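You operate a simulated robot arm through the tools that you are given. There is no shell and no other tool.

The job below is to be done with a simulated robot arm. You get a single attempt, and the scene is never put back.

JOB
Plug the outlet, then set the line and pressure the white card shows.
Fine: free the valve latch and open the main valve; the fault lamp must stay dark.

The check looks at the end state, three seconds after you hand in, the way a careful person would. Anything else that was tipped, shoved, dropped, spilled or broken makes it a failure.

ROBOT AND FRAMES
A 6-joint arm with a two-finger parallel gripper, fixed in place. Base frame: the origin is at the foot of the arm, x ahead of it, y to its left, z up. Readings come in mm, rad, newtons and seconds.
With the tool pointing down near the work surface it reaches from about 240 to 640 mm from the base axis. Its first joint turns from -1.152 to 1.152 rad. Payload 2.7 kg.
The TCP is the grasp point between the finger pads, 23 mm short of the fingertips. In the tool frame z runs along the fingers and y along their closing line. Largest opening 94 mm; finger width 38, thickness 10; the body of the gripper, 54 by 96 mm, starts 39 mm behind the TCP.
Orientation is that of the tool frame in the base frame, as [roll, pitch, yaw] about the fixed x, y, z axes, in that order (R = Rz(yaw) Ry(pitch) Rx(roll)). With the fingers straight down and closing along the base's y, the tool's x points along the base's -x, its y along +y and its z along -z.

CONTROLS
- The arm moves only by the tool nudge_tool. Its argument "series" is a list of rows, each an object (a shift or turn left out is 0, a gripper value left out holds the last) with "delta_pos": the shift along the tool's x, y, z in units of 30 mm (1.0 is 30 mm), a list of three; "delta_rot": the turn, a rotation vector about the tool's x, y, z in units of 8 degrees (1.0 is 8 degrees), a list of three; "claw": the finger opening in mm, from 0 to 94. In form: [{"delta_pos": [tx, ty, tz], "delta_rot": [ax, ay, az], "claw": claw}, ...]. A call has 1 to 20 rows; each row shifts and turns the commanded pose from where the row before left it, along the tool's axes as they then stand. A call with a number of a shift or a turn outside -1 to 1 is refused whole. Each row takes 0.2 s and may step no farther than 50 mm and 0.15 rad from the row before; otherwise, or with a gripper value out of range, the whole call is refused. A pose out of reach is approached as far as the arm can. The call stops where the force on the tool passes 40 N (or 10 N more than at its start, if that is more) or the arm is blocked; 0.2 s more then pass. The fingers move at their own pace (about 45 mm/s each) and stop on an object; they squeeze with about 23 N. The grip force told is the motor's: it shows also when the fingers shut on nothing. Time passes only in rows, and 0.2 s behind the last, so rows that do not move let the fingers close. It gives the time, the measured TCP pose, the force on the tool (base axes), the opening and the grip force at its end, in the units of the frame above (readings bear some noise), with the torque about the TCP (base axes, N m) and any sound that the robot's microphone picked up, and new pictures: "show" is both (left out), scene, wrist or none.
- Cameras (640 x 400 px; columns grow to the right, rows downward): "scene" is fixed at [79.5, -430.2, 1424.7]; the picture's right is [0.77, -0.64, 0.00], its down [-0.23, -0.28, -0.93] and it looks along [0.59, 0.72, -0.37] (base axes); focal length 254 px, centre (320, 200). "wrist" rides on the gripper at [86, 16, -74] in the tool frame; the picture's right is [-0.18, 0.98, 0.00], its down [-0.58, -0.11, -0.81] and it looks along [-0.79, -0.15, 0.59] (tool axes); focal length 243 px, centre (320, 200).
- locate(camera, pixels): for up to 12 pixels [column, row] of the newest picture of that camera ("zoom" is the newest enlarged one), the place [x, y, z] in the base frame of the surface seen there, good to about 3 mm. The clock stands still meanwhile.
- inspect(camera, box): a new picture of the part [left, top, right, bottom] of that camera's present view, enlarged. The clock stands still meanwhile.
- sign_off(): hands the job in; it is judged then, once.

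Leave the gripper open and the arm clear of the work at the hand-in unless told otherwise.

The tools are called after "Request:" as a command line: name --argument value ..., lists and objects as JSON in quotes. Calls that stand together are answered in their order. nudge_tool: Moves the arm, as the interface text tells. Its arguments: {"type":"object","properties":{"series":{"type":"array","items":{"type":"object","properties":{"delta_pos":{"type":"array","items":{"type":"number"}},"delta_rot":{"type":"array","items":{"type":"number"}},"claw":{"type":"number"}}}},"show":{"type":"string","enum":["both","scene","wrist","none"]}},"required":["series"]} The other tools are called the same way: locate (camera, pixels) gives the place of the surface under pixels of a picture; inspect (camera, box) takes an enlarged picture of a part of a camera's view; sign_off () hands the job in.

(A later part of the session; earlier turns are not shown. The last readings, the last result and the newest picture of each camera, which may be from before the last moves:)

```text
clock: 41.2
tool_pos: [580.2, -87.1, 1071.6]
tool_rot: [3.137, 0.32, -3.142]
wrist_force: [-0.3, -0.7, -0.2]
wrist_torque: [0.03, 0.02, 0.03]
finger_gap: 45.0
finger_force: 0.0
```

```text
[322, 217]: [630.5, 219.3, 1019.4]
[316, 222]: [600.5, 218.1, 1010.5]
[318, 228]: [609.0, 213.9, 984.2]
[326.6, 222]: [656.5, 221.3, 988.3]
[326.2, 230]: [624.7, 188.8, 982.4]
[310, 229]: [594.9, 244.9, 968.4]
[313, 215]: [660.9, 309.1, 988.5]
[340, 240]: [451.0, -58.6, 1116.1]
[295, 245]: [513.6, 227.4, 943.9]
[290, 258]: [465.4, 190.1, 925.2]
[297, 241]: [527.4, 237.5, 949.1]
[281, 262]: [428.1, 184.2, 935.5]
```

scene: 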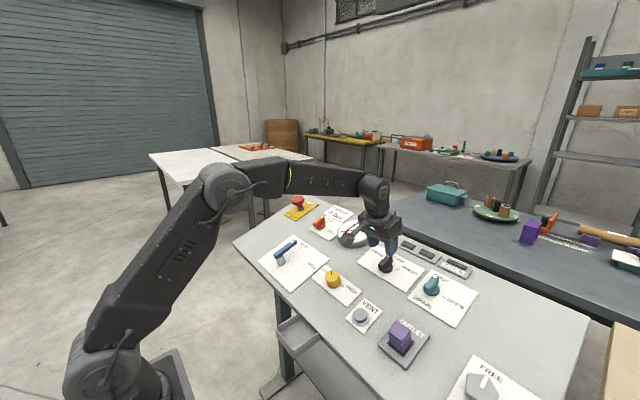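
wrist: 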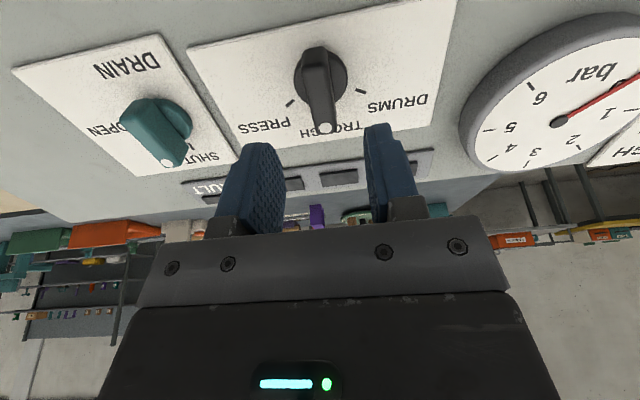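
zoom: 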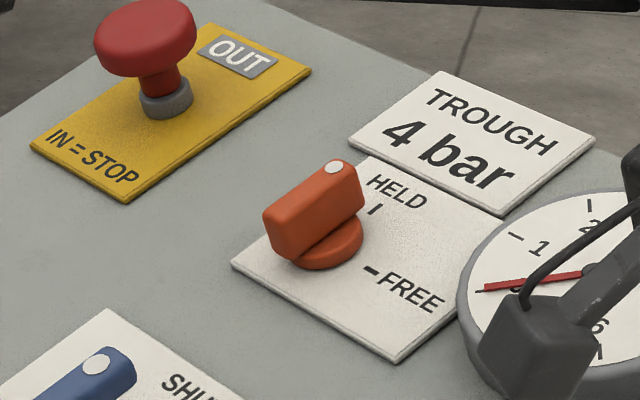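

The latch axis is near (625, 221) with HELD straight upslope and FREE 90° clockwise. I'll move across above the gauge to hover over the latch with fingers at 45 mm.

Request:
nudge_tool --series '[{"delta_pos": [-0.04, 0.935, 0.013]}, {"delta_pos": [-0.04, 0.935, 0.013]}, {"delta_pos": [-0.04, 0.935, 0.013]}, {"delta_pos": [-0.04, 0.935, 0.013]}, {"delta_pos": [-0.04, 0.935, 0.013]}, {"delta_pos": [-0.04, 0.935, 0.013]}, {"delta_pos": [-0.04, 0.935, 0.013]}, {"delta_pos": [-0.04, 0.935, 0.013]}, {"delta_pos": [-0.04, 0.935, 0.013]}, {"delta_pos": [-0.04, 0.935, 0.013]}, {"delta_pos": [-0.04, 0.935, 0.013]}, {"delta_pos": [0, 0, 0]}]' --show "both"

Request:
inspect --camera "wrist" --box '[220, 20, 420, 145]'

```text
clock: 43.8
tool_pos: [592.5, 223.1, 1072.7]
tool_rot: [3.138, 0.32, 3.142]
wrist_force: [0.0, -0.6, 1.0]
wrist_torque: [0.0, -0.01, 0.01]
finger_gap: 45.2
finger_force: 0.0
```

scene: 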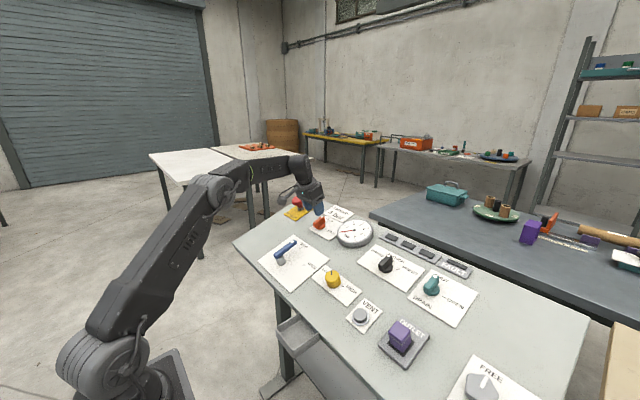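
wrist: 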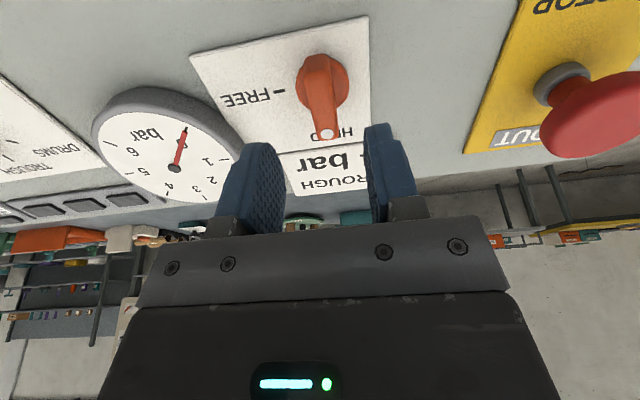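

```text
3.20 times, centred on (320, 82) of wrist
```

zoom: 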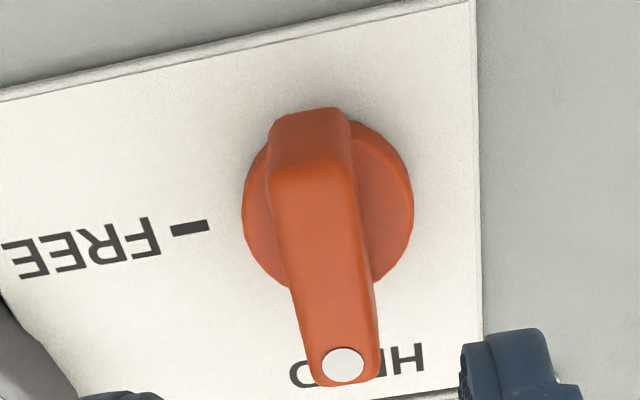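

The latch handle is aligned with the tool. I'll shift 1.5 mm to +y, descend 57 mm and close on it.

Request:
nudge_tool --series '[{"delta_pos": [0, 0.05, 0.5]}, {"delta_pos": [0, 0, 0.6]}, {"delta_pos": [0, 0, 0.5]}, {"delta_pos": [0, 0, 0.3]}, {"delta_pos": [0, 0, 0]}]' --show "wrist"

Request:
inspect --camera "wrist" --box '[200, 70, 440, 220]'

Request:
inspect --camera "scene" --box '[278, 180, 374, 240]'

```text
clock: 45.0
tool_pos: [611.0, 225.5, 1018.3]
tool_rot: [3.139, 0.32, 3.141]
wrist_force: [-0.3, 0.4, 0.1]
wrist_torque: [-0.02, 0.01, 0.01]
finger_gap: 45.3
finger_force: 0.1
```

wrist: 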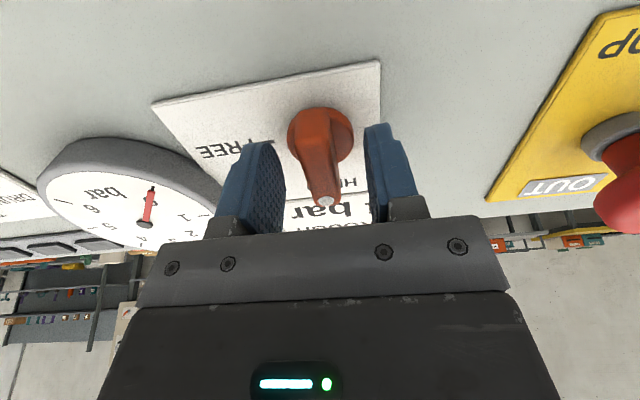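

```text
2.67 times, centred on (320, 145) of wrist
```

zoom: 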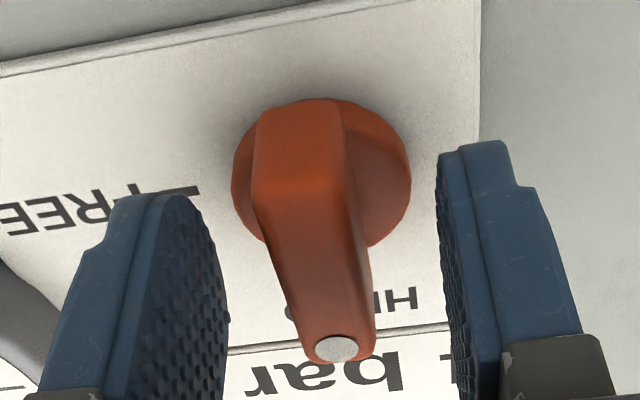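

```text
6.67 times, centred on (326, 210) of scene
```

zoom: 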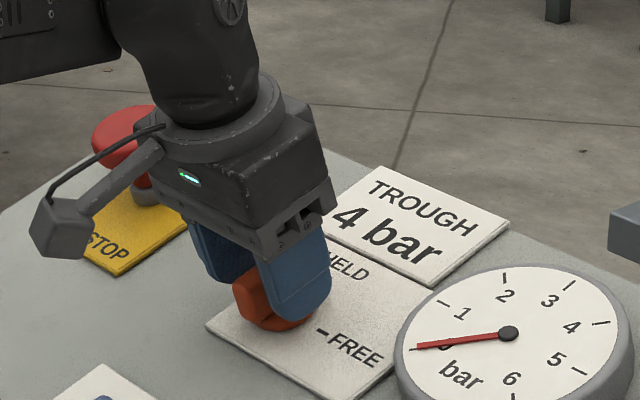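

The handle appears just where the selector sat when gripped, so it is centred. Closing.

Request:
nudge_tool --series '[{"claw": 5}, {"claw": 5}, {"claw": 5}, {"claw": 5}, {"claw": 5}]' --show "none"

```text
clock: 46.2
tool_pos: [610.4, 224.6, 1017.0]
tool_rot: [3.14, 0.321, 3.141]
wrist_force: [0.3, -1.8, -0.4]
wrist_torque: [-0.41, -0.03, -0.16]
finger_gap: 15.8
finger_force: 44.5
```

Gripped cleanly (15.8 mm, almost no side load). Turning clockwise toward FREE, first 22°.

Request:
nudge_tool --series '[{"delta_rot": [0, 0, 0.7]}, {"delta_rot": [0, 0, 0.7]}, {"delta_rot": [0, 0, 0.7]}, {"delta_rot": [0, 0, 0.7]}, {"delta_pos": [0, 0, 0]}]' --show "both"

```text
clock: 47.4
tool_pos: [612.2, 226.1, 1019.3]
tool_rot: [3.01, 0.293, 2.733]
wrist_force: [5.8, 10.2, -4.2]
wrist_torque: [-1.01, -0.99, -0.29]
finger_gap: 16.0
finger_force: 45.0
```

scene: 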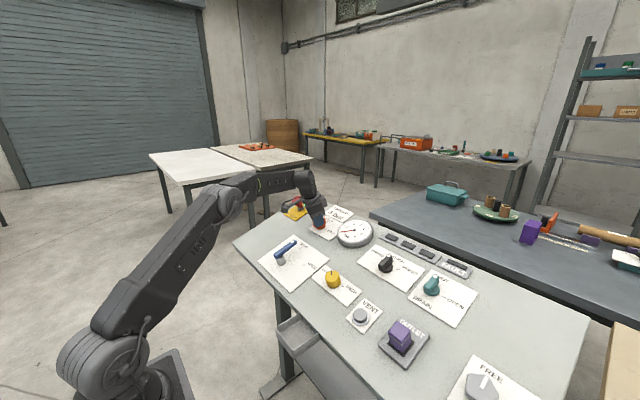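
wrist: 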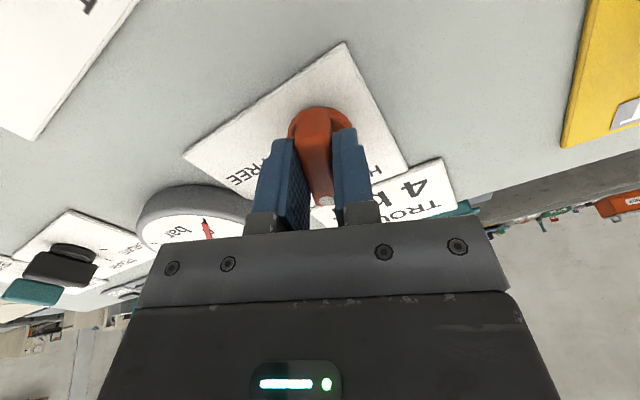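

Turning smoothly. Continuing another 32°, then checking the clearance to the red stop button.

Request:
nudge_tool --series '[{"delta_rot": [0, 0, 0.8]}, {"delta_rot": [0, 0, 0.8]}, {"delta_rot": [0, 0, 0.8]}, {"delta_rot": [0, 0, 0.8]}, {"delta_rot": [0, 0, 0.8]}, {"delta_pos": [0, 0, 0]}]' --show "both"

Request:
inspect --camera "scene" --box '[278, 180, 374, 240]'

```text
clock: 48.8
tool_pos: [613.7, 227.5, 1018.7]
tool_rot: [2.871, 0.18, 2.168]
wrist_force: [21.3, 28.4, -3.0]
wrist_torque: [-0.74, 0.03, -0.16]
finger_gap: 16.1
finger_force: 45.3
```

scene: 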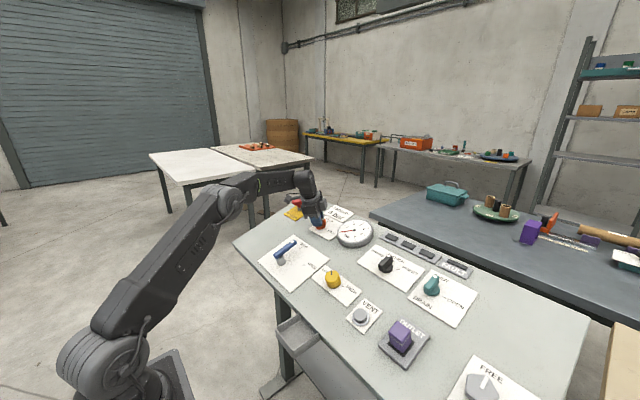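
wrist: 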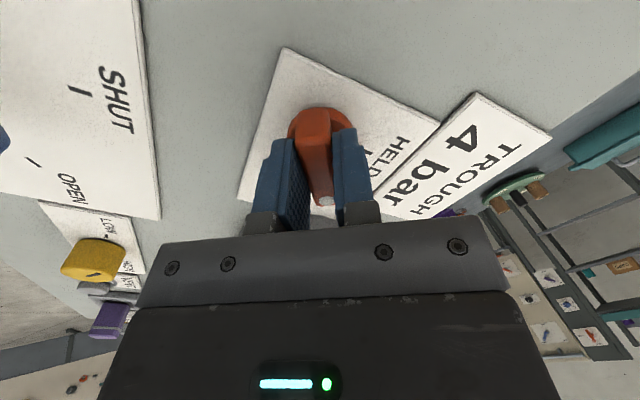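

```text
6.67 times, centred on (326, 210) of scene
```

zoom: 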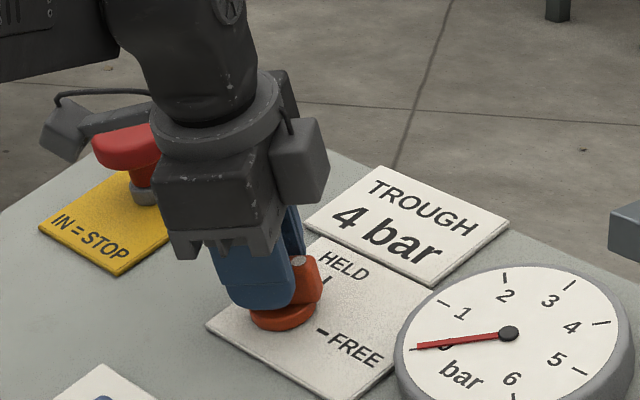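

Side load has grown to 35 N, mostly along the tool's +y (the axis is a few mm off). I'll shift 3 mm in +y and 1 mm in +x of the tool to relieve it.

Request:
nudge_tool --series '[{"delta_pos": [0.02, 0.05, 0]}, {"delta_pos": [0.02, 0.05, 0]}, {"delta_pos": [0, 0, 0]}]' --show "none"

```text
clock: 49.6
tool_pos: [611.2, 227.2, 1018.7]
tool_rot: [2.882, 0.18, 2.168]
wrist_force: [-6.8, 10.0, 5.0]
wrist_torque: [0.0, 0.64, 0.01]
finger_gap: 15.8
finger_force: 44.9
```

Relieved. Continuing 18° more.

Request:
nudge_tool --series '[{"delta_rot": [0, 0, 0.75]}, {"delta_rot": [0, 0, 0.75]}, {"delta_rot": [0, 0, 0.75]}, {"delta_pos": [0, 0, 0]}]' --show "none"

```text
clock: 50.6
tool_pos: [613.3, 227.7, 1019.2]
tool_rot: [2.833, 0.092, 1.864]
wrist_force: [-0.5, 12.0, 2.9]
wrist_torque: [-1.16, 0.17, -0.37]
finger_gap: 15.9
finger_force: 44.7
```

Low load. Finishing the last 17.6° to FREE.

Request:
nudge_tool --series '[{"delta_rot": [0, 0, 0.75]}, {"delta_rot": [0, 0, 0.75]}, {"delta_rot": [0, 0, 0.7]}, {"delta_pos": [0, 0, 0]}]' --show "both"

Request:
inspect --camera "wrist" --box '[200, 70, 440, 220]'

Request:
inspect --camera "scene" --box '[278, 180, 374, 240]'

```text
clock: 51.6
tool_pos: [614.6, 227.7, 1020.0]
tool_rot: [2.82, -0.003, 1.57]
wrist_force: [18.8, 14.2, 0.0]
wrist_torque: [-0.96, 0.53, -0.14]
finger_gap: 16.0
finger_force: 44.7
```

scene: 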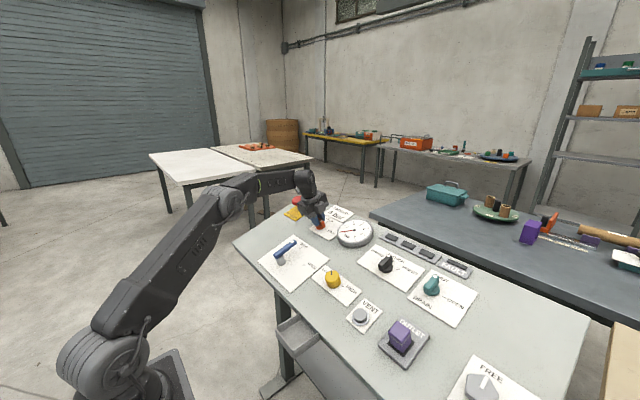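
wrist: 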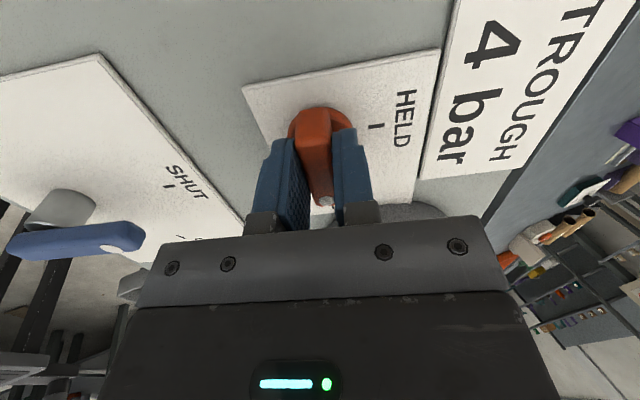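

```text
2.67 times, centred on (320, 145) of wrist
```

zoom: 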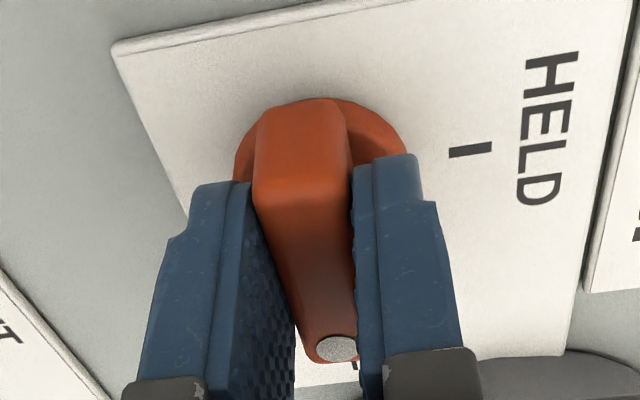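

```text
6.67 times, centred on (326, 210) of scene
```

zoom: 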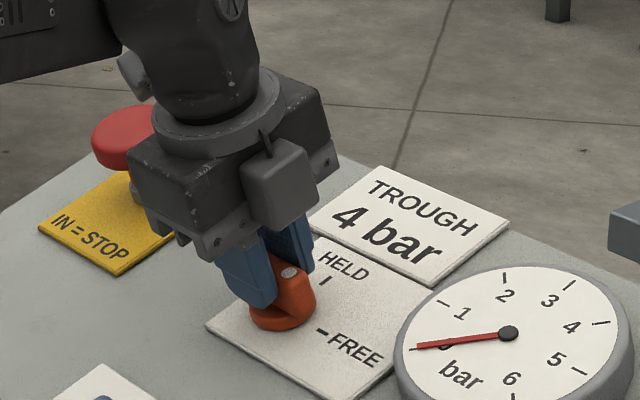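

The handle's dot is over the FREE tick (90° turned). Releasing and backing off to verify.

Request:
nudge_tool --series '[{"claw": 45}, {"claw": 45}, {"claw": 45}, {"delta_pos": [0, 0, -0.5]}, {"delta_pos": [0, 0, -0.7]}, {"delta_pos": [0, 0, -0.8]}, {"delta_pos": [0, 0, -0.5]}, {"delta_pos": [0, 0, 0]}]' --show "both"

Request:
inspect --camera "wrist" --box '[220, 20, 420, 145]'

Request:
inspect --camera "scene" --box '[278, 180, 374, 240]'

```text
clock: 53.4
tool_pos: [589.9, 227.8, 1090.2]
tool_rot: [2.823, -0.003, 1.571]
wrist_force: [0.3, 0.4, -0.3]
wrist_torque: [0.0, 0.0, 0.01]
finger_gap: 45.0
finger_force: 0.1
```

scene: 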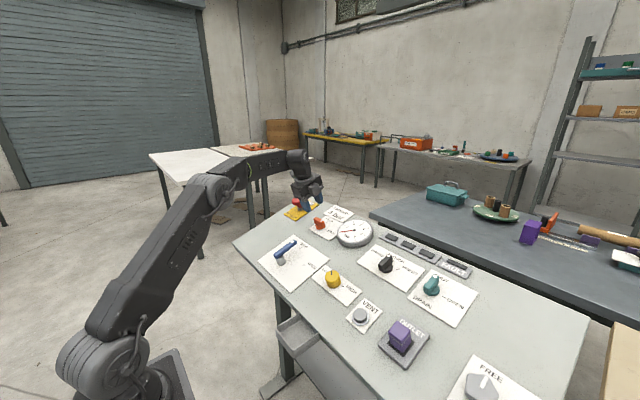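
wrist: 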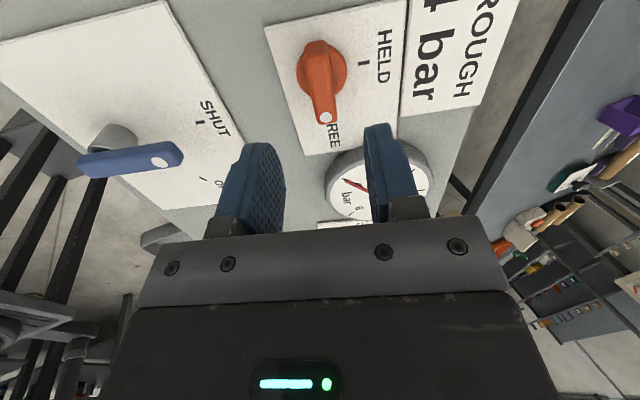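

```text
3.20 times, centred on (320, 82) of wrist
```

zoom: 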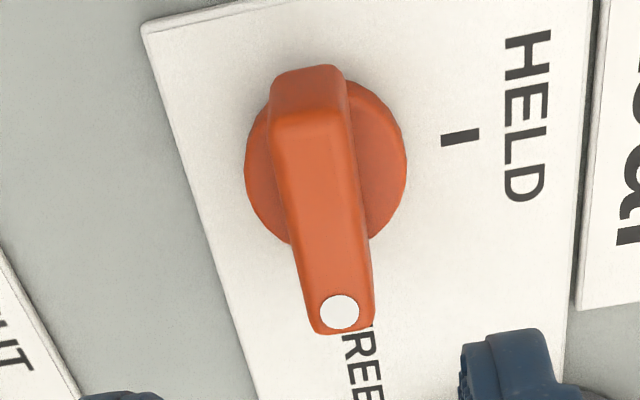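

```text
6.67 times, centred on (326, 210) of scene
```

zoom: 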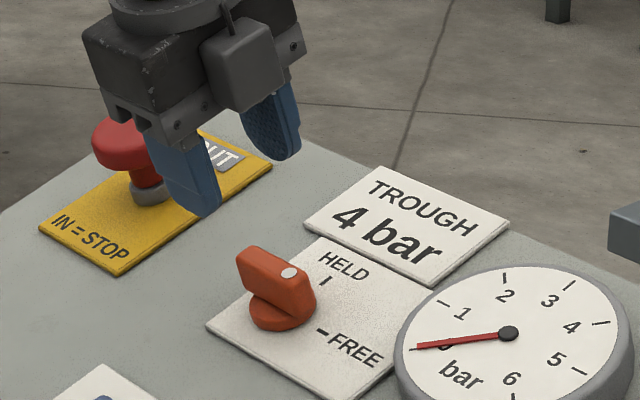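

The latch is at FREE, gauge still 0. Now I'll turn the tool back to zero yaw and hover over the blue main valve lever to look at it and at the yellow knob.

Request:
nudge_tool --series '[{"delta_rot": [0, 0, -0.9375]}, {"delta_rot": [0, 0, -0.9375]}, {"delta_rot": [0, 0, -0.9375]}, {"delta_rot": [0, 0, -0.9375]}, {"delta_rot": [0, 0, -0.9375]}, {"delta_rot": [0, 0, -0.9375]}, {"delta_rot": [0, 0, -0.9375]}, {"delta_rot": [0, 0, -0.9375]}, {"delta_rot": [0, 0, -0.9375]}, {"delta_rot": [0, 0, -0.9375]}, {"delta_rot": [0, 0, -0.9375]}, {"delta_rot": [0, 0, -0.9375]}, {"delta_pos": [0.885, -0.183, -0.065]}, {"delta_pos": [0.885, -0.183, -0.065]}, {"delta_pos": [0.885, -0.183, -0.065]}, {"delta_pos": [0.885, -0.183, -0.065]}, {"delta_pos": [0.885, -0.183, -0.065]}, {"delta_pos": [0.885, -0.183, -0.065]}, {"delta_pos": [0, 0, 0]}]' --show "both"

Request:
inspect --camera "wrist" --box '[220, 0, 420, 145]'

Request:
inspect --camera "scene" --box '[250, 225, 346, 300]'

```text
clock: 57.4
tool_pos: [434.5, 194.9, 1051.3]
tool_rot: [3.139, 0.32, -3.141]
wrist_force: [0.3, 0.4, -0.6]
wrist_torque: [-0.01, -0.02, -0.04]
finger_gap: 44.9
finger_force: 0.2
```

scene: 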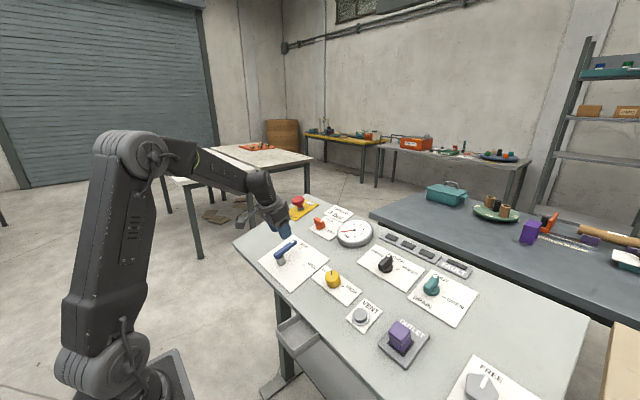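
wrist: 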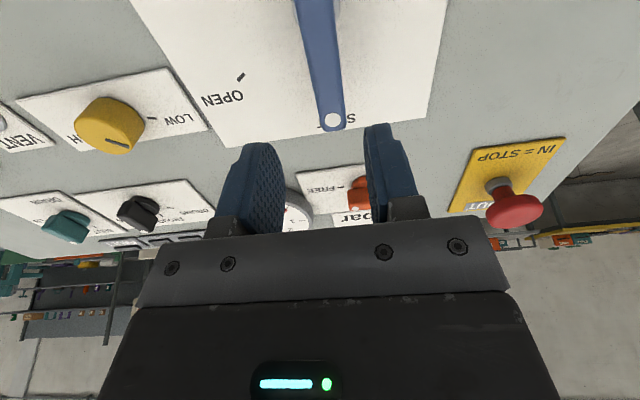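

```text
2.76 times, centred on (320, 72) of wrist
```

zoom: 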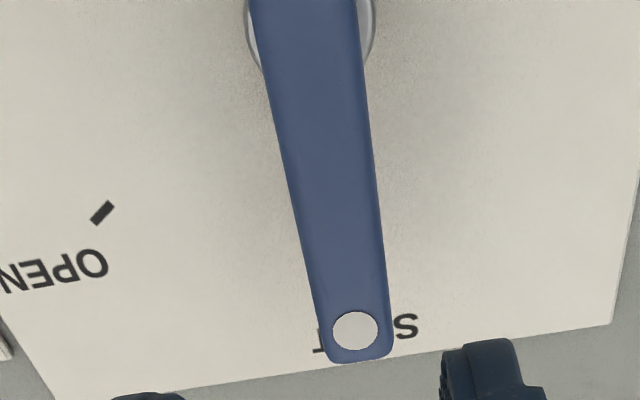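

```text
5.33 times, centred on (298, 262) of scene
```

zoom: 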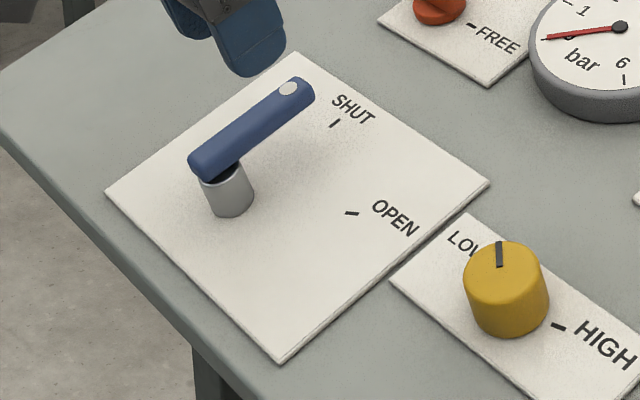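

The lever points to SHUT with its tip at wrist (333,120). I'll measure the lever, its post, the OPEN tick, and look at the yellow knob's mark.

Request:
locate --camera "wrist" --pixels '[[332, 120], [325, 85], [318, 50], [313, 20], [311, 5], [241, 77], [318, 127], [345, 127], [306, 40], [330, 40]]'

Request:
locate --camera "scene" --pixels '[[304, 253], [301, 235.5], [281, 264], [277, 257], [297, 243], [287, 252]]'

Request:
inspect --camera "wrist" --box '[40, 60, 220, 172]'

```text
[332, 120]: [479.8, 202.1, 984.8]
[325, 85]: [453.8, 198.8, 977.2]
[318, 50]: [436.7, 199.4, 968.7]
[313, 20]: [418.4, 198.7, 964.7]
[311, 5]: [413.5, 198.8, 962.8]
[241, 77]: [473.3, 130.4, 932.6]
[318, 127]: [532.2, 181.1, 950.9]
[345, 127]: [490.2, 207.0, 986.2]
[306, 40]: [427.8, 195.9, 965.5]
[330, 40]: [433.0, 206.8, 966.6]
```

```text
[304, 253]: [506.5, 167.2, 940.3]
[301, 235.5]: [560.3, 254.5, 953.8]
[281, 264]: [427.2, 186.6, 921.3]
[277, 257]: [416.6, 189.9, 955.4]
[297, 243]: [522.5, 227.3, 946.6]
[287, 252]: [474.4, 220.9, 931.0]
```

```text
3.56 times, centred on (130, 116) of wrist
```

zoom: 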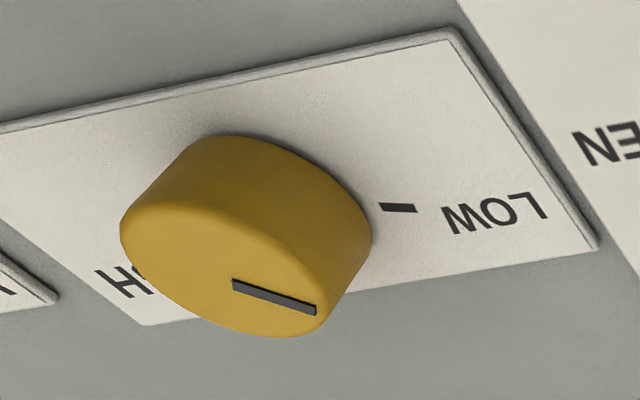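

The lever's top lies at y≈200, about 52 mm above the panel, pivot near (432, 200); OPEN is about 60° clockwise. The yellow mark is close to LOW, so opening is safe. I'll descend so the fingers straddle the lever about 50 mm from its pivot.

Request:
nudge_tool --series '[{"delta_pos": [-0.2, 0.15, 0.3]}, {"delta_pos": [0, 0, 0.6]}, {"delta_pos": [0, 0, 0.6]}, {"delta_pos": [0, 0, 0.4]}, {"delta_pos": [0, 0, 0.3]}, {"delta_pos": [0, 0, 0]}]' --show "both"

Request:
inspect --camera "wrist" --box '[200, 70, 440, 220]'

Request:
inspect --camera "scene" --box '[240, 215, 336, 290]'

Request:
locate --camera "scene" --pixels '[[303.9, 264.5], [300.9, 247.8]]'

```text
clock: 58.8
tool_pos: [460.7, 200.0, 988.8]
tool_rot: [3.138, 0.32, -3.14]
wrist_force: [0.5, -0.3, -0.2]
wrist_torque: [0.01, -0.03, 0.0]
finger_gap: 45.3
finger_force: 0.0
```

scene: 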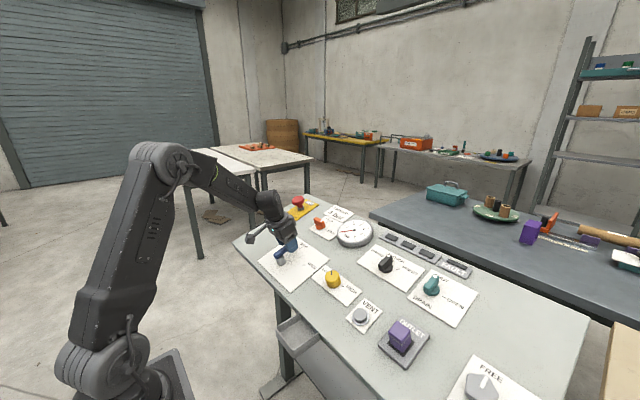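
wrist: 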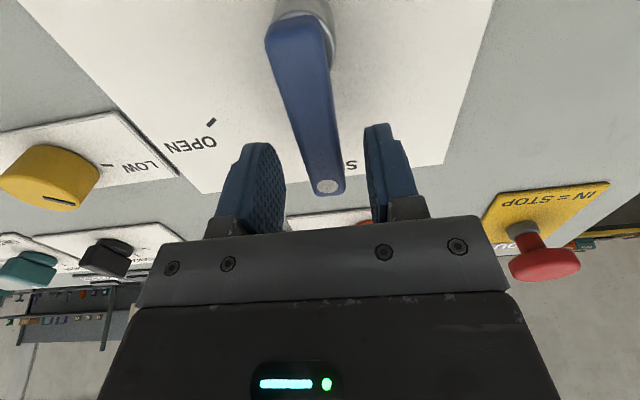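

```text
2.67 times, centred on (320, 145) of wrist
```

zoom: 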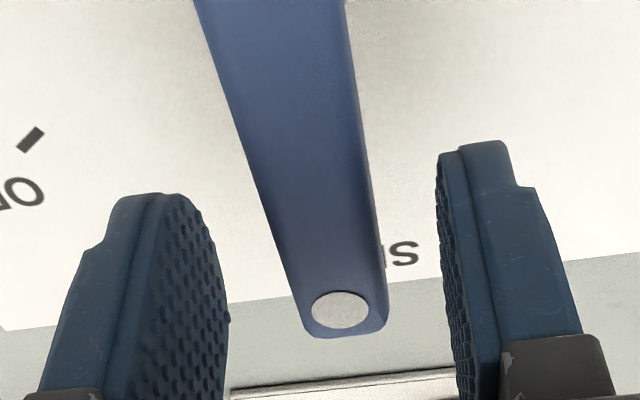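

```text
5.33 times, centred on (288, 252) of scene
```

zoom: 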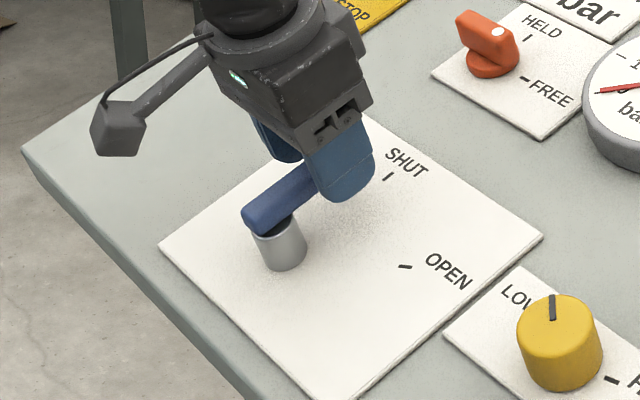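

```text
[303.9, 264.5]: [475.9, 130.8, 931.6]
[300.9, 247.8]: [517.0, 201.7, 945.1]
```

The fingers straddle the lever near its end. I'll lower 4 mm more and close on it.

Request:
nudge_tool --series '[{"delta_pos": [0, 0, 0.13]}, {"claw": 5}, {"claw": 5}, {"claw": 5}, {"claw": 5}, {"claw": 5}]' --show "wrist"

Request:
inspect --camera "wrist" --box '[200, 70, 440, 220]'

```text
clock: 60.2
tool_pos: [462.5, 200.4, 985.9]
tool_rot: [3.137, 0.321, 3.141]
wrist_force: [1.1, 12.2, -4.8]
wrist_torque: [0.11, -0.43, -0.46]
finger_gap: 19.6
finger_force: 44.5
```

wrist: 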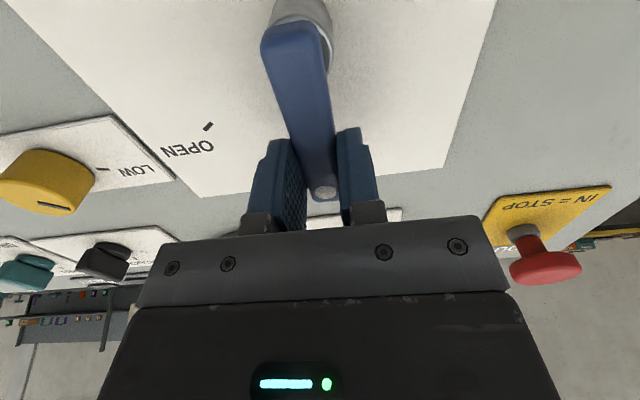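

```text
2.67 times, centred on (320, 145) of wrist
```

zoom: 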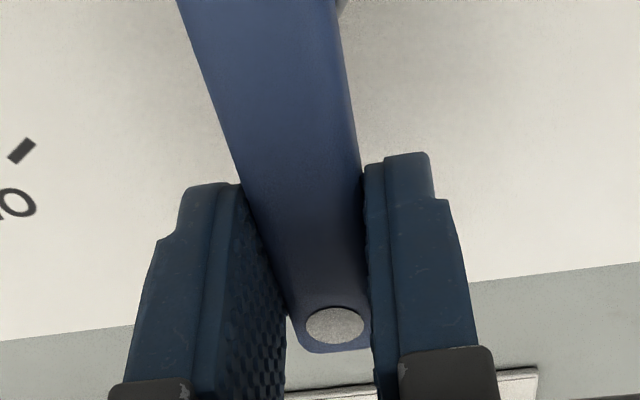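

Gripped at 19.6 mm. Starting the arc clockwise toward OPEN: three rows of 4.8° with matching tangential shifts.

Request:
nudge_tool --series '[{"delta_pos": [0.005, -0.126, 0], "delta_rot": [0, 0, 0.6]}, {"delta_pos": [0.005, -0.126, 0], "delta_rot": [0, 0, 0.6]}, {"delta_pos": [0.005, -0.126, 0], "delta_rot": [0, 0, 0.6]}, {"delta_pos": [0, 0, 0]}]' --show "both"

Request:
inspect --camera "scene" --box '[320, 210, 480, 310]'

```text
clock: 61.2
tool_pos: [461.0, 188.4, 984.0]
tool_rot: [3.056, 0.308, 2.876]
wrist_force: [7.6, 18.3, -16.1]
wrist_torque: [0.02, -0.8, -0.89]
finger_gap: 19.6
finger_force: 45.1
```

scene: 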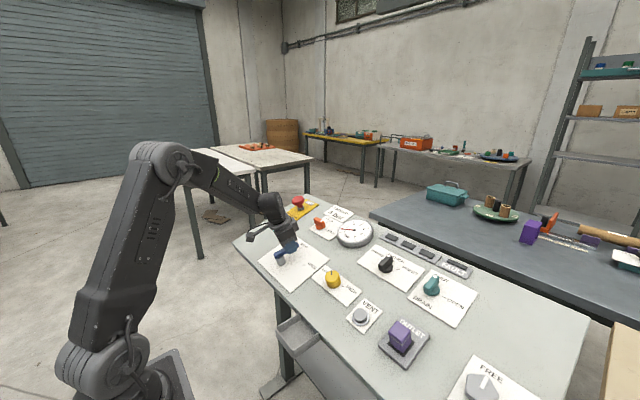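
wrist: 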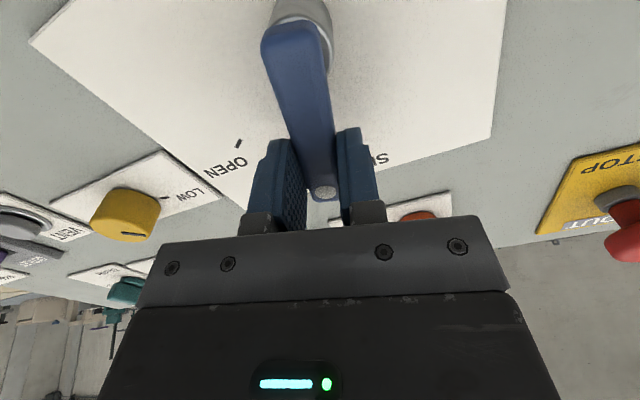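

```text
4.00 times, centred on (400, 260) of scene
```

zoom: 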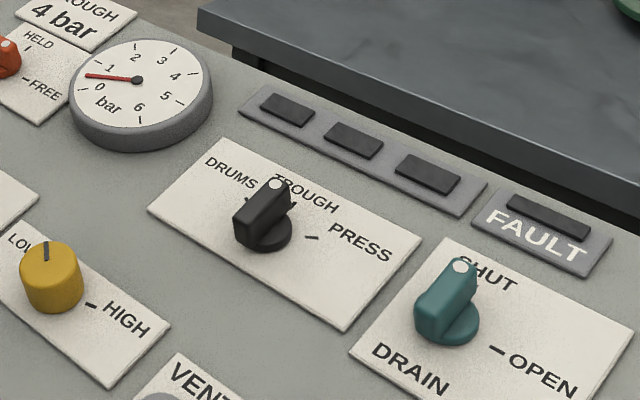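

The gauge starts to rise slightly (below 1), all lamps dark. Continuing the arc.

Request:
nudge_tool --series '[{"delta_pos": [0.005, -0.126, 0], "delta_rot": [0, 0, 0.6]}, {"delta_pos": [0.005, -0.126, 0], "delta_rot": [0, 0, 0.6]}, {"delta_pos": [0.005, -0.126, -0.02], "delta_rot": [0, 0, 0.6]}, {"delta_pos": [0, 0, 0]}]' --show "both"

Request:
inspect --camera "scene" --box '[240, 200, 400, 300]'

```text
clock: 62.2
tool_pos: [456.5, 178.0, 984.2]
tool_rot: [2.982, 0.277, 2.615]
wrist_force: [10.2, 25.1, -24.6]
wrist_torque: [0.0, -0.43, -1.08]
finger_gap: 19.8
finger_force: 45.1
```

scene: 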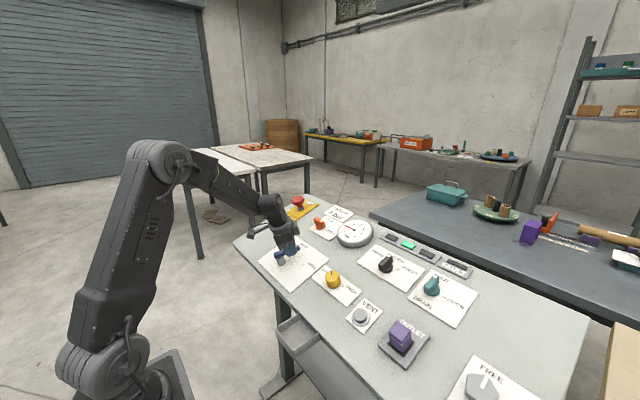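
wrist: 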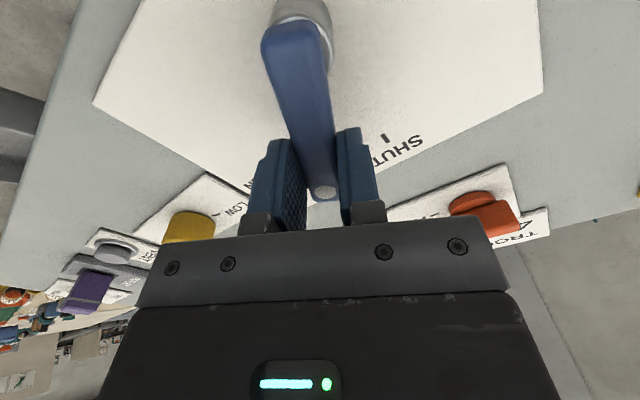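

```text
4.00 times, centred on (320, 250) of scene
```

zoom: 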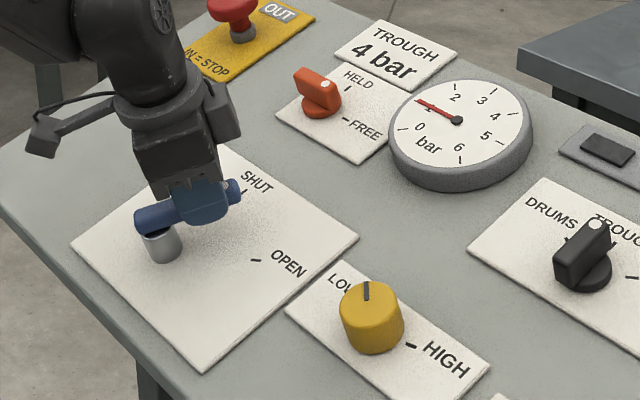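

The gauge shows about 1.1 bar and the middle (TROUGH) lamp is green; FAULT is dark. The grip pulls toward the panel, so I'll ease 2 mm down and continue the arc.

Request:
nudge_tool --series '[{"delta_pos": [0.03, -0.02, 0.07]}, {"delta_pos": [0.005, -0.12, 0], "delta_rot": [0, 0, 0.6]}, {"delta_pos": [0.005, -0.12, 0], "delta_rot": [0, 0, 0.6]}, {"delta_pos": [0.005, -0.12, 0], "delta_rot": [0, 0, 0.6]}, {"delta_pos": [0, 0, 0]}]' --show "both"

Request:
inspect --camera "scene" --box '[240, 200, 400, 300]'

```text
clock: 63.4
tool_pos: [451.4, 168.9, 981.1]
tool_rot: [2.914, 0.232, 2.362]
wrist_force: [-6.2, 16.4, 8.8]
wrist_torque: [-0.61, -0.19, -0.67]
finger_gap: 19.7
finger_force: 45.2
```

scene: 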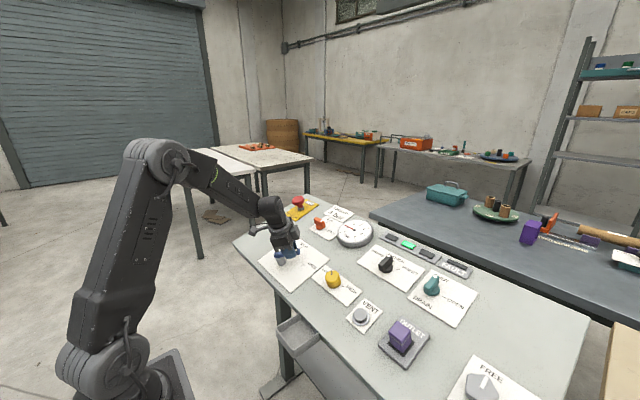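
wrist: 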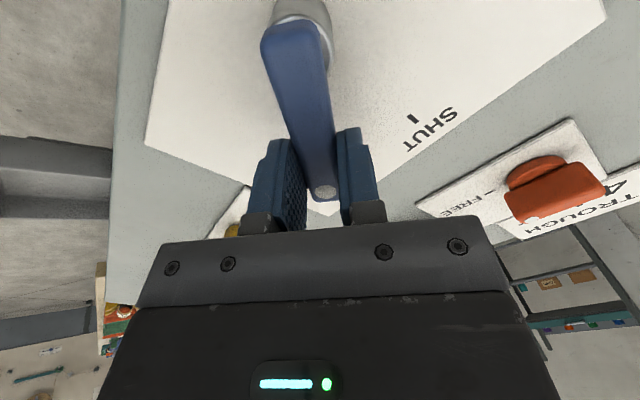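

```text
4.00 times, centred on (320, 250) of scene
```

zoom: 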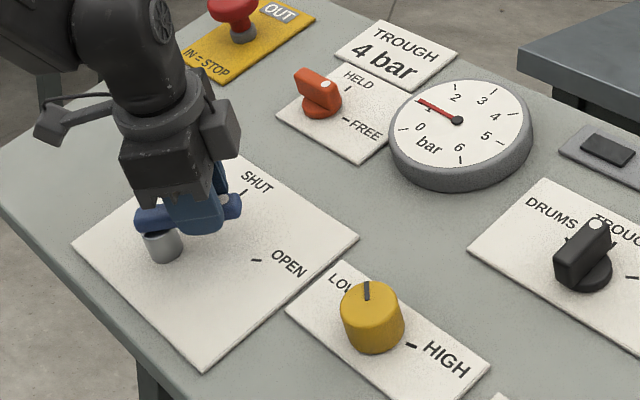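

43° done with low load. Continuing 4 more rows (to ≈62°).

Request:
nudge_tool --series '[{"delta_pos": [0.005, -0.12, 0], "delta_rot": [0, 0, 0.6]}, {"delta_pos": [0.005, -0.12, 0], "delta_rot": [0, 0, 0.6]}, {"delta_pos": [0.005, -0.12, 0.02], "delta_rot": [0, 0, 0.6]}, {"delta_pos": [0, 0, 0]}]' --show "both"

Request:
inspect --camera "scene" --box '[240, 200, 400, 300]'

```text
clock: 64.4
tool_pos: [440.4, 161.3, 979.8]
tool_rot: [2.866, 0.167, 2.111]
wrist_force: [-20.6, 13.3, 27.3]
wrist_torque: [-0.47, 0.39, -0.14]
finger_gap: 20.2
finger_force: 44.8
```

scene: 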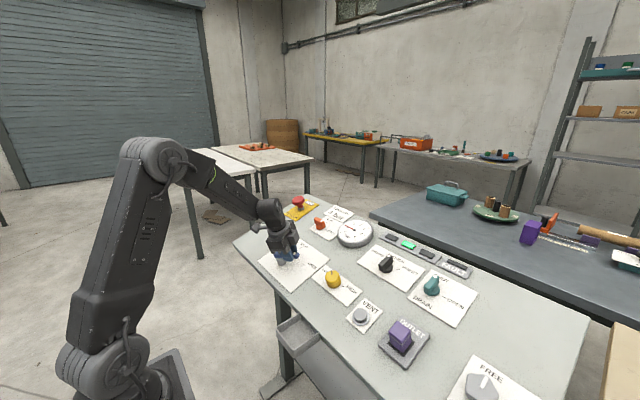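
wrist: 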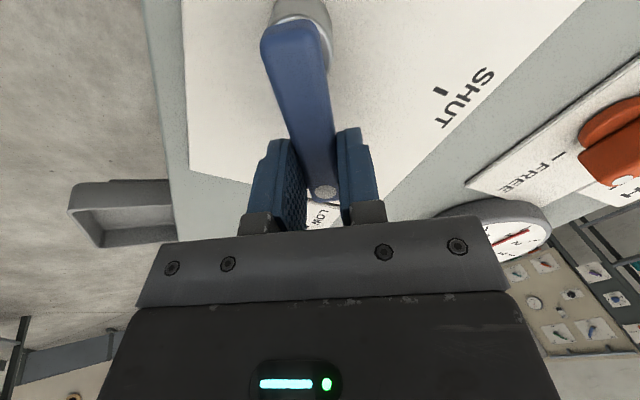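

```text
4.00 times, centred on (320, 250) of scene
```

zoom: 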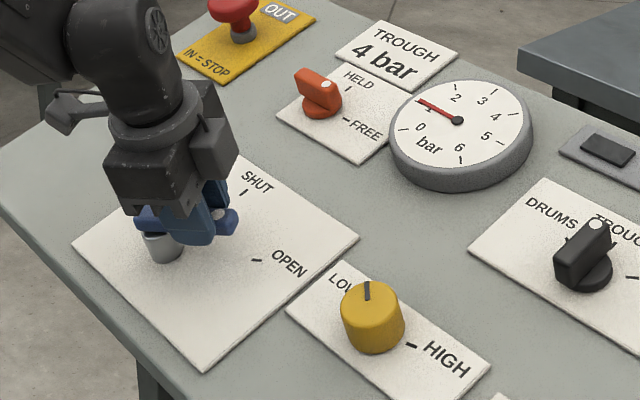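

Nearly at OPEN. I'll relieve the load (raise 1.8 mm, 1.2 mm toward the pivot) and turn a final ~5°.

Request:
nudge_tool --series '[{"delta_pos": [0.04, 0, -0.06]}, {"delta_pos": [0.003, -0.07, 0], "delta_rot": [0, 0, 0.35]}, {"delta_pos": [0, 0, 0]}]' --show "both"

Request:
inspect --camera "scene" --box '[250, 225, 346, 300]'

```text
clock: 65.2
tool_pos: [441.8, 160.6, 978.7]
tool_rot: [2.861, 0.155, 2.07]
wrist_force: [10.1, -1.0, 7.0]
wrist_torque: [-0.51, 0.1, 1.17]
finger_gap: 19.7
finger_force: 44.7
```

scene: 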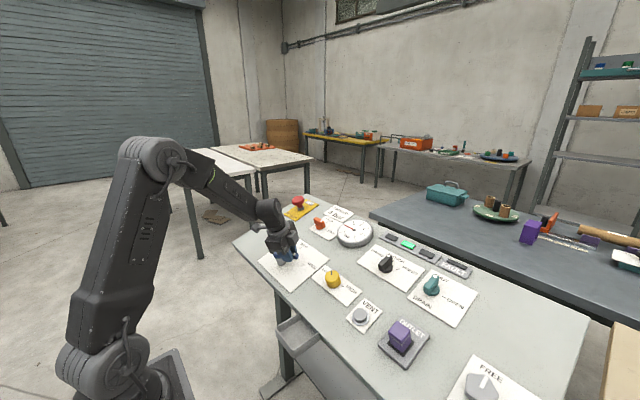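
wrist: 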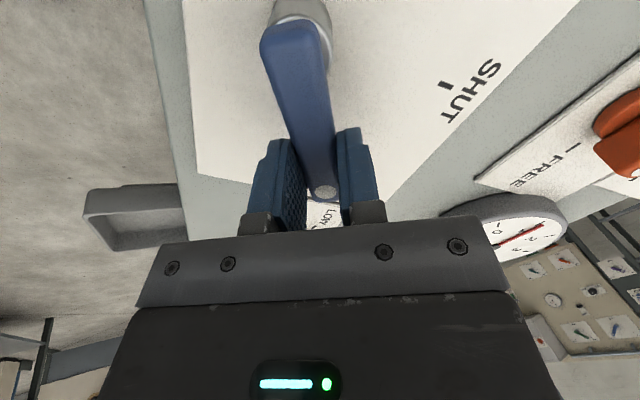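

```text
5.33 times, centred on (298, 262) of scene
```

zoom: 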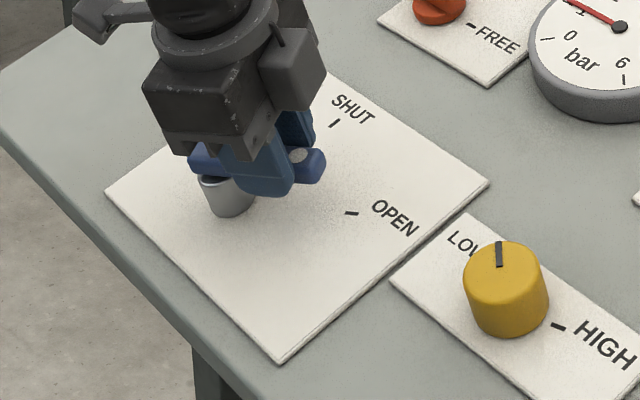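

The torque now opposes (+1.17 N m) — the lever is against its stop at OPEN. I'll release and back off along the normal.

Request:
nudge_tool --series '[{"claw": 45}, {"claw": 45}, {"claw": 45}, {"delta_pos": [0, 0, -0.5]}, {"delta_pos": [0, 0, -0.7]}, {"delta_pos": [0, 0, -0.8]}, {"delta_pos": [0, 0, -0.5]}, {"delta_pos": [0, 0, 0]}]' --show "both"

Request:
inspect --camera "scene" --box '[250, 215, 346, 290]'

Request:
inspect --camera "scene" --box '[330, 205, 394, 250]'

Request:
inspect --camera "scene" --box '[370, 225, 480, 290]'

```text
clock: 67.0
tool_pos: [415.1, 161.1, 1050.9]
tool_rot: [2.859, 0.153, 2.067]
wrist_force: [0.6, 0.3, 0.3]
wrist_torque: [0.02, 0.02, -0.05]
finger_gap: 45.1
finger_force: 0.0
```

scene: 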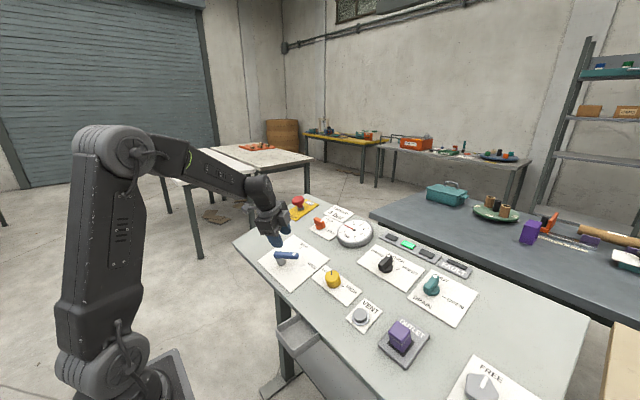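
wrist: 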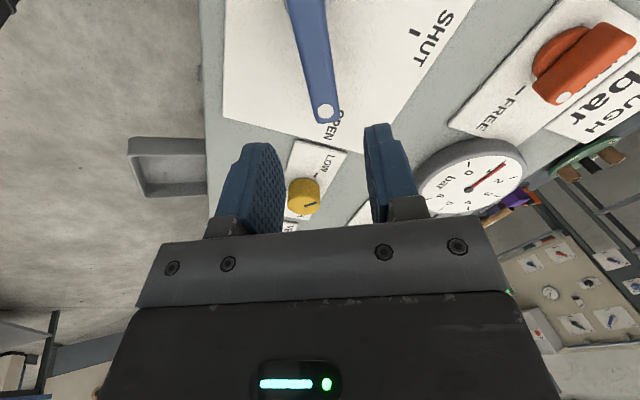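

```text
5.33 times, centred on (298, 252) of scene
```

zoom: 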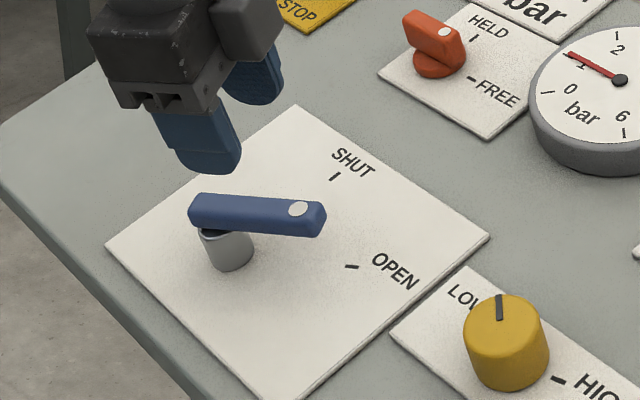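

```text
8.89 times, centred on (362, 228) of scene
```

zoom: 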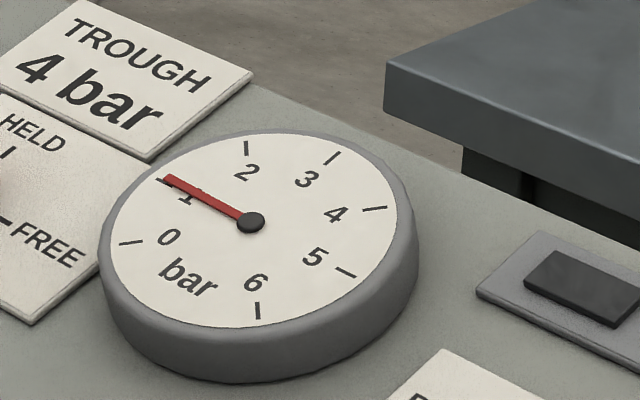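

```text
5.82 times, centred on (425, 258) of scene
```

zoom: 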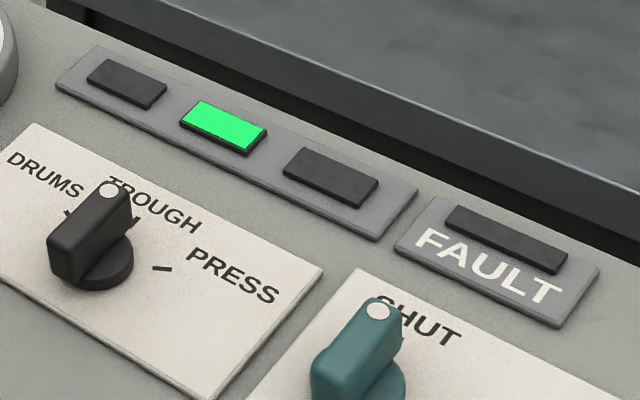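

Lever on OPEN, gauge ≈1 bar, TROUGH lamp green, FAULT dark. Next I'll straighten the tool and hover over the yellow pressure knob.

Request:
nudge_tool --series '[{"delta_rot": [0, 0, -0.944]}, {"delta_rot": [0, 0, -0.944]}, {"delta_rot": [0, 0, -0.944]}, {"delta_rot": [0, 0, -0.944]}, {"delta_rot": [0, 0, -0.944]}, {"delta_rot": [0, 0, -0.944]}, {"delta_rot": [0, 0, -0.944]}, {"delta_rot": [0, 0, -0.944]}, {"delta_pos": [-0.165, -0.917, 0.143], "claw": 62}, {"delta_pos": [-0.165, -0.917, 0.143]}, {"delta_pos": [-0.165, -0.917, 0.143]}, {"delta_pos": [-0.165, -0.917, 0.143]}, {"delta_pos": [-0.165, -0.917, 0.143]}, {"delta_pos": [-0.165, -0.917, 0.143]}, {"delta_pos": [0, 0, 0]}]' --show "both"

Request:
inspect --camera "wrist" --box '[220, 10, 420, 135]'

Request:
inspect --camera "scene" --box '[300, 255, 364, 305]'

```text
clock: 70.2
tool_pos: [453.6, -3.6, 1034.7]
tool_rot: [3.137, 0.32, -3.141]
wrist_force: [0.0, 0.4, 0.1]
wrist_torque: [-0.01, 0.02, -0.04]
finger_gap: 62.0
finger_force: 0.0
```

scene: 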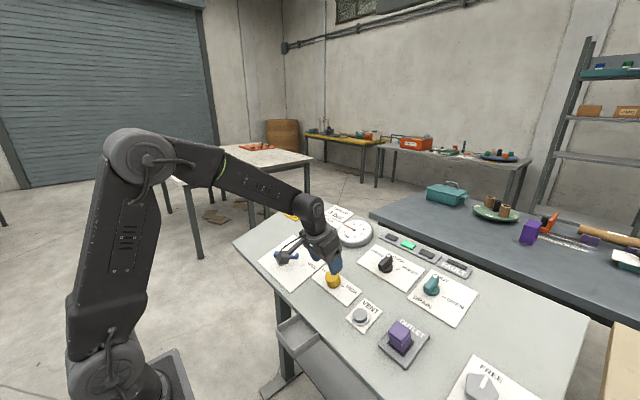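
wrist: 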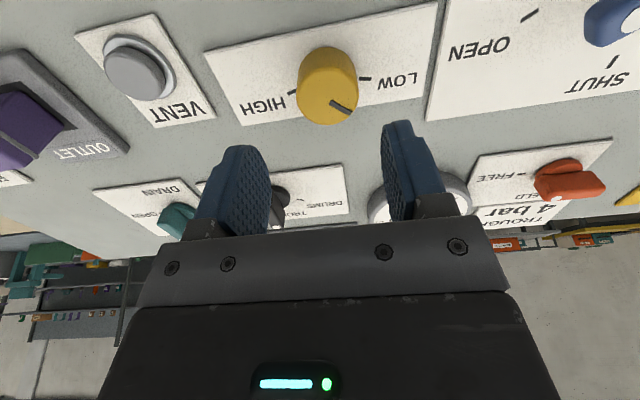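

```text
3.20 times, centred on (320, 72) of wrist
```

zoom: 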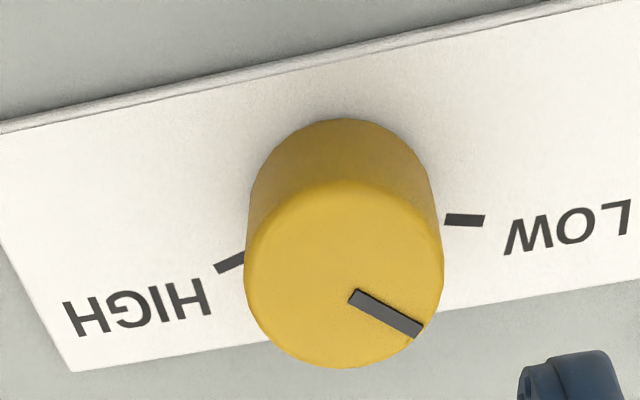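

```text
8.00 times, centred on (332, 280) of scene
```

zoom: 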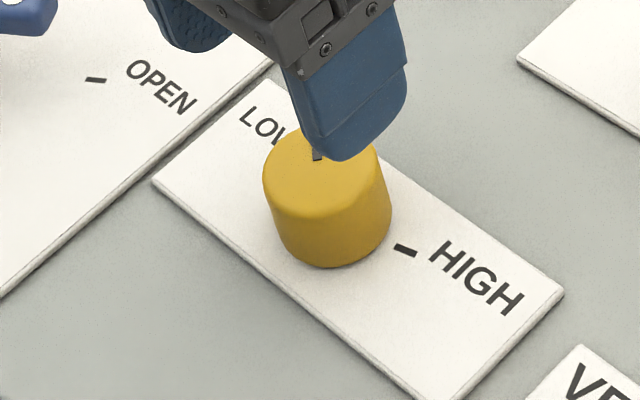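

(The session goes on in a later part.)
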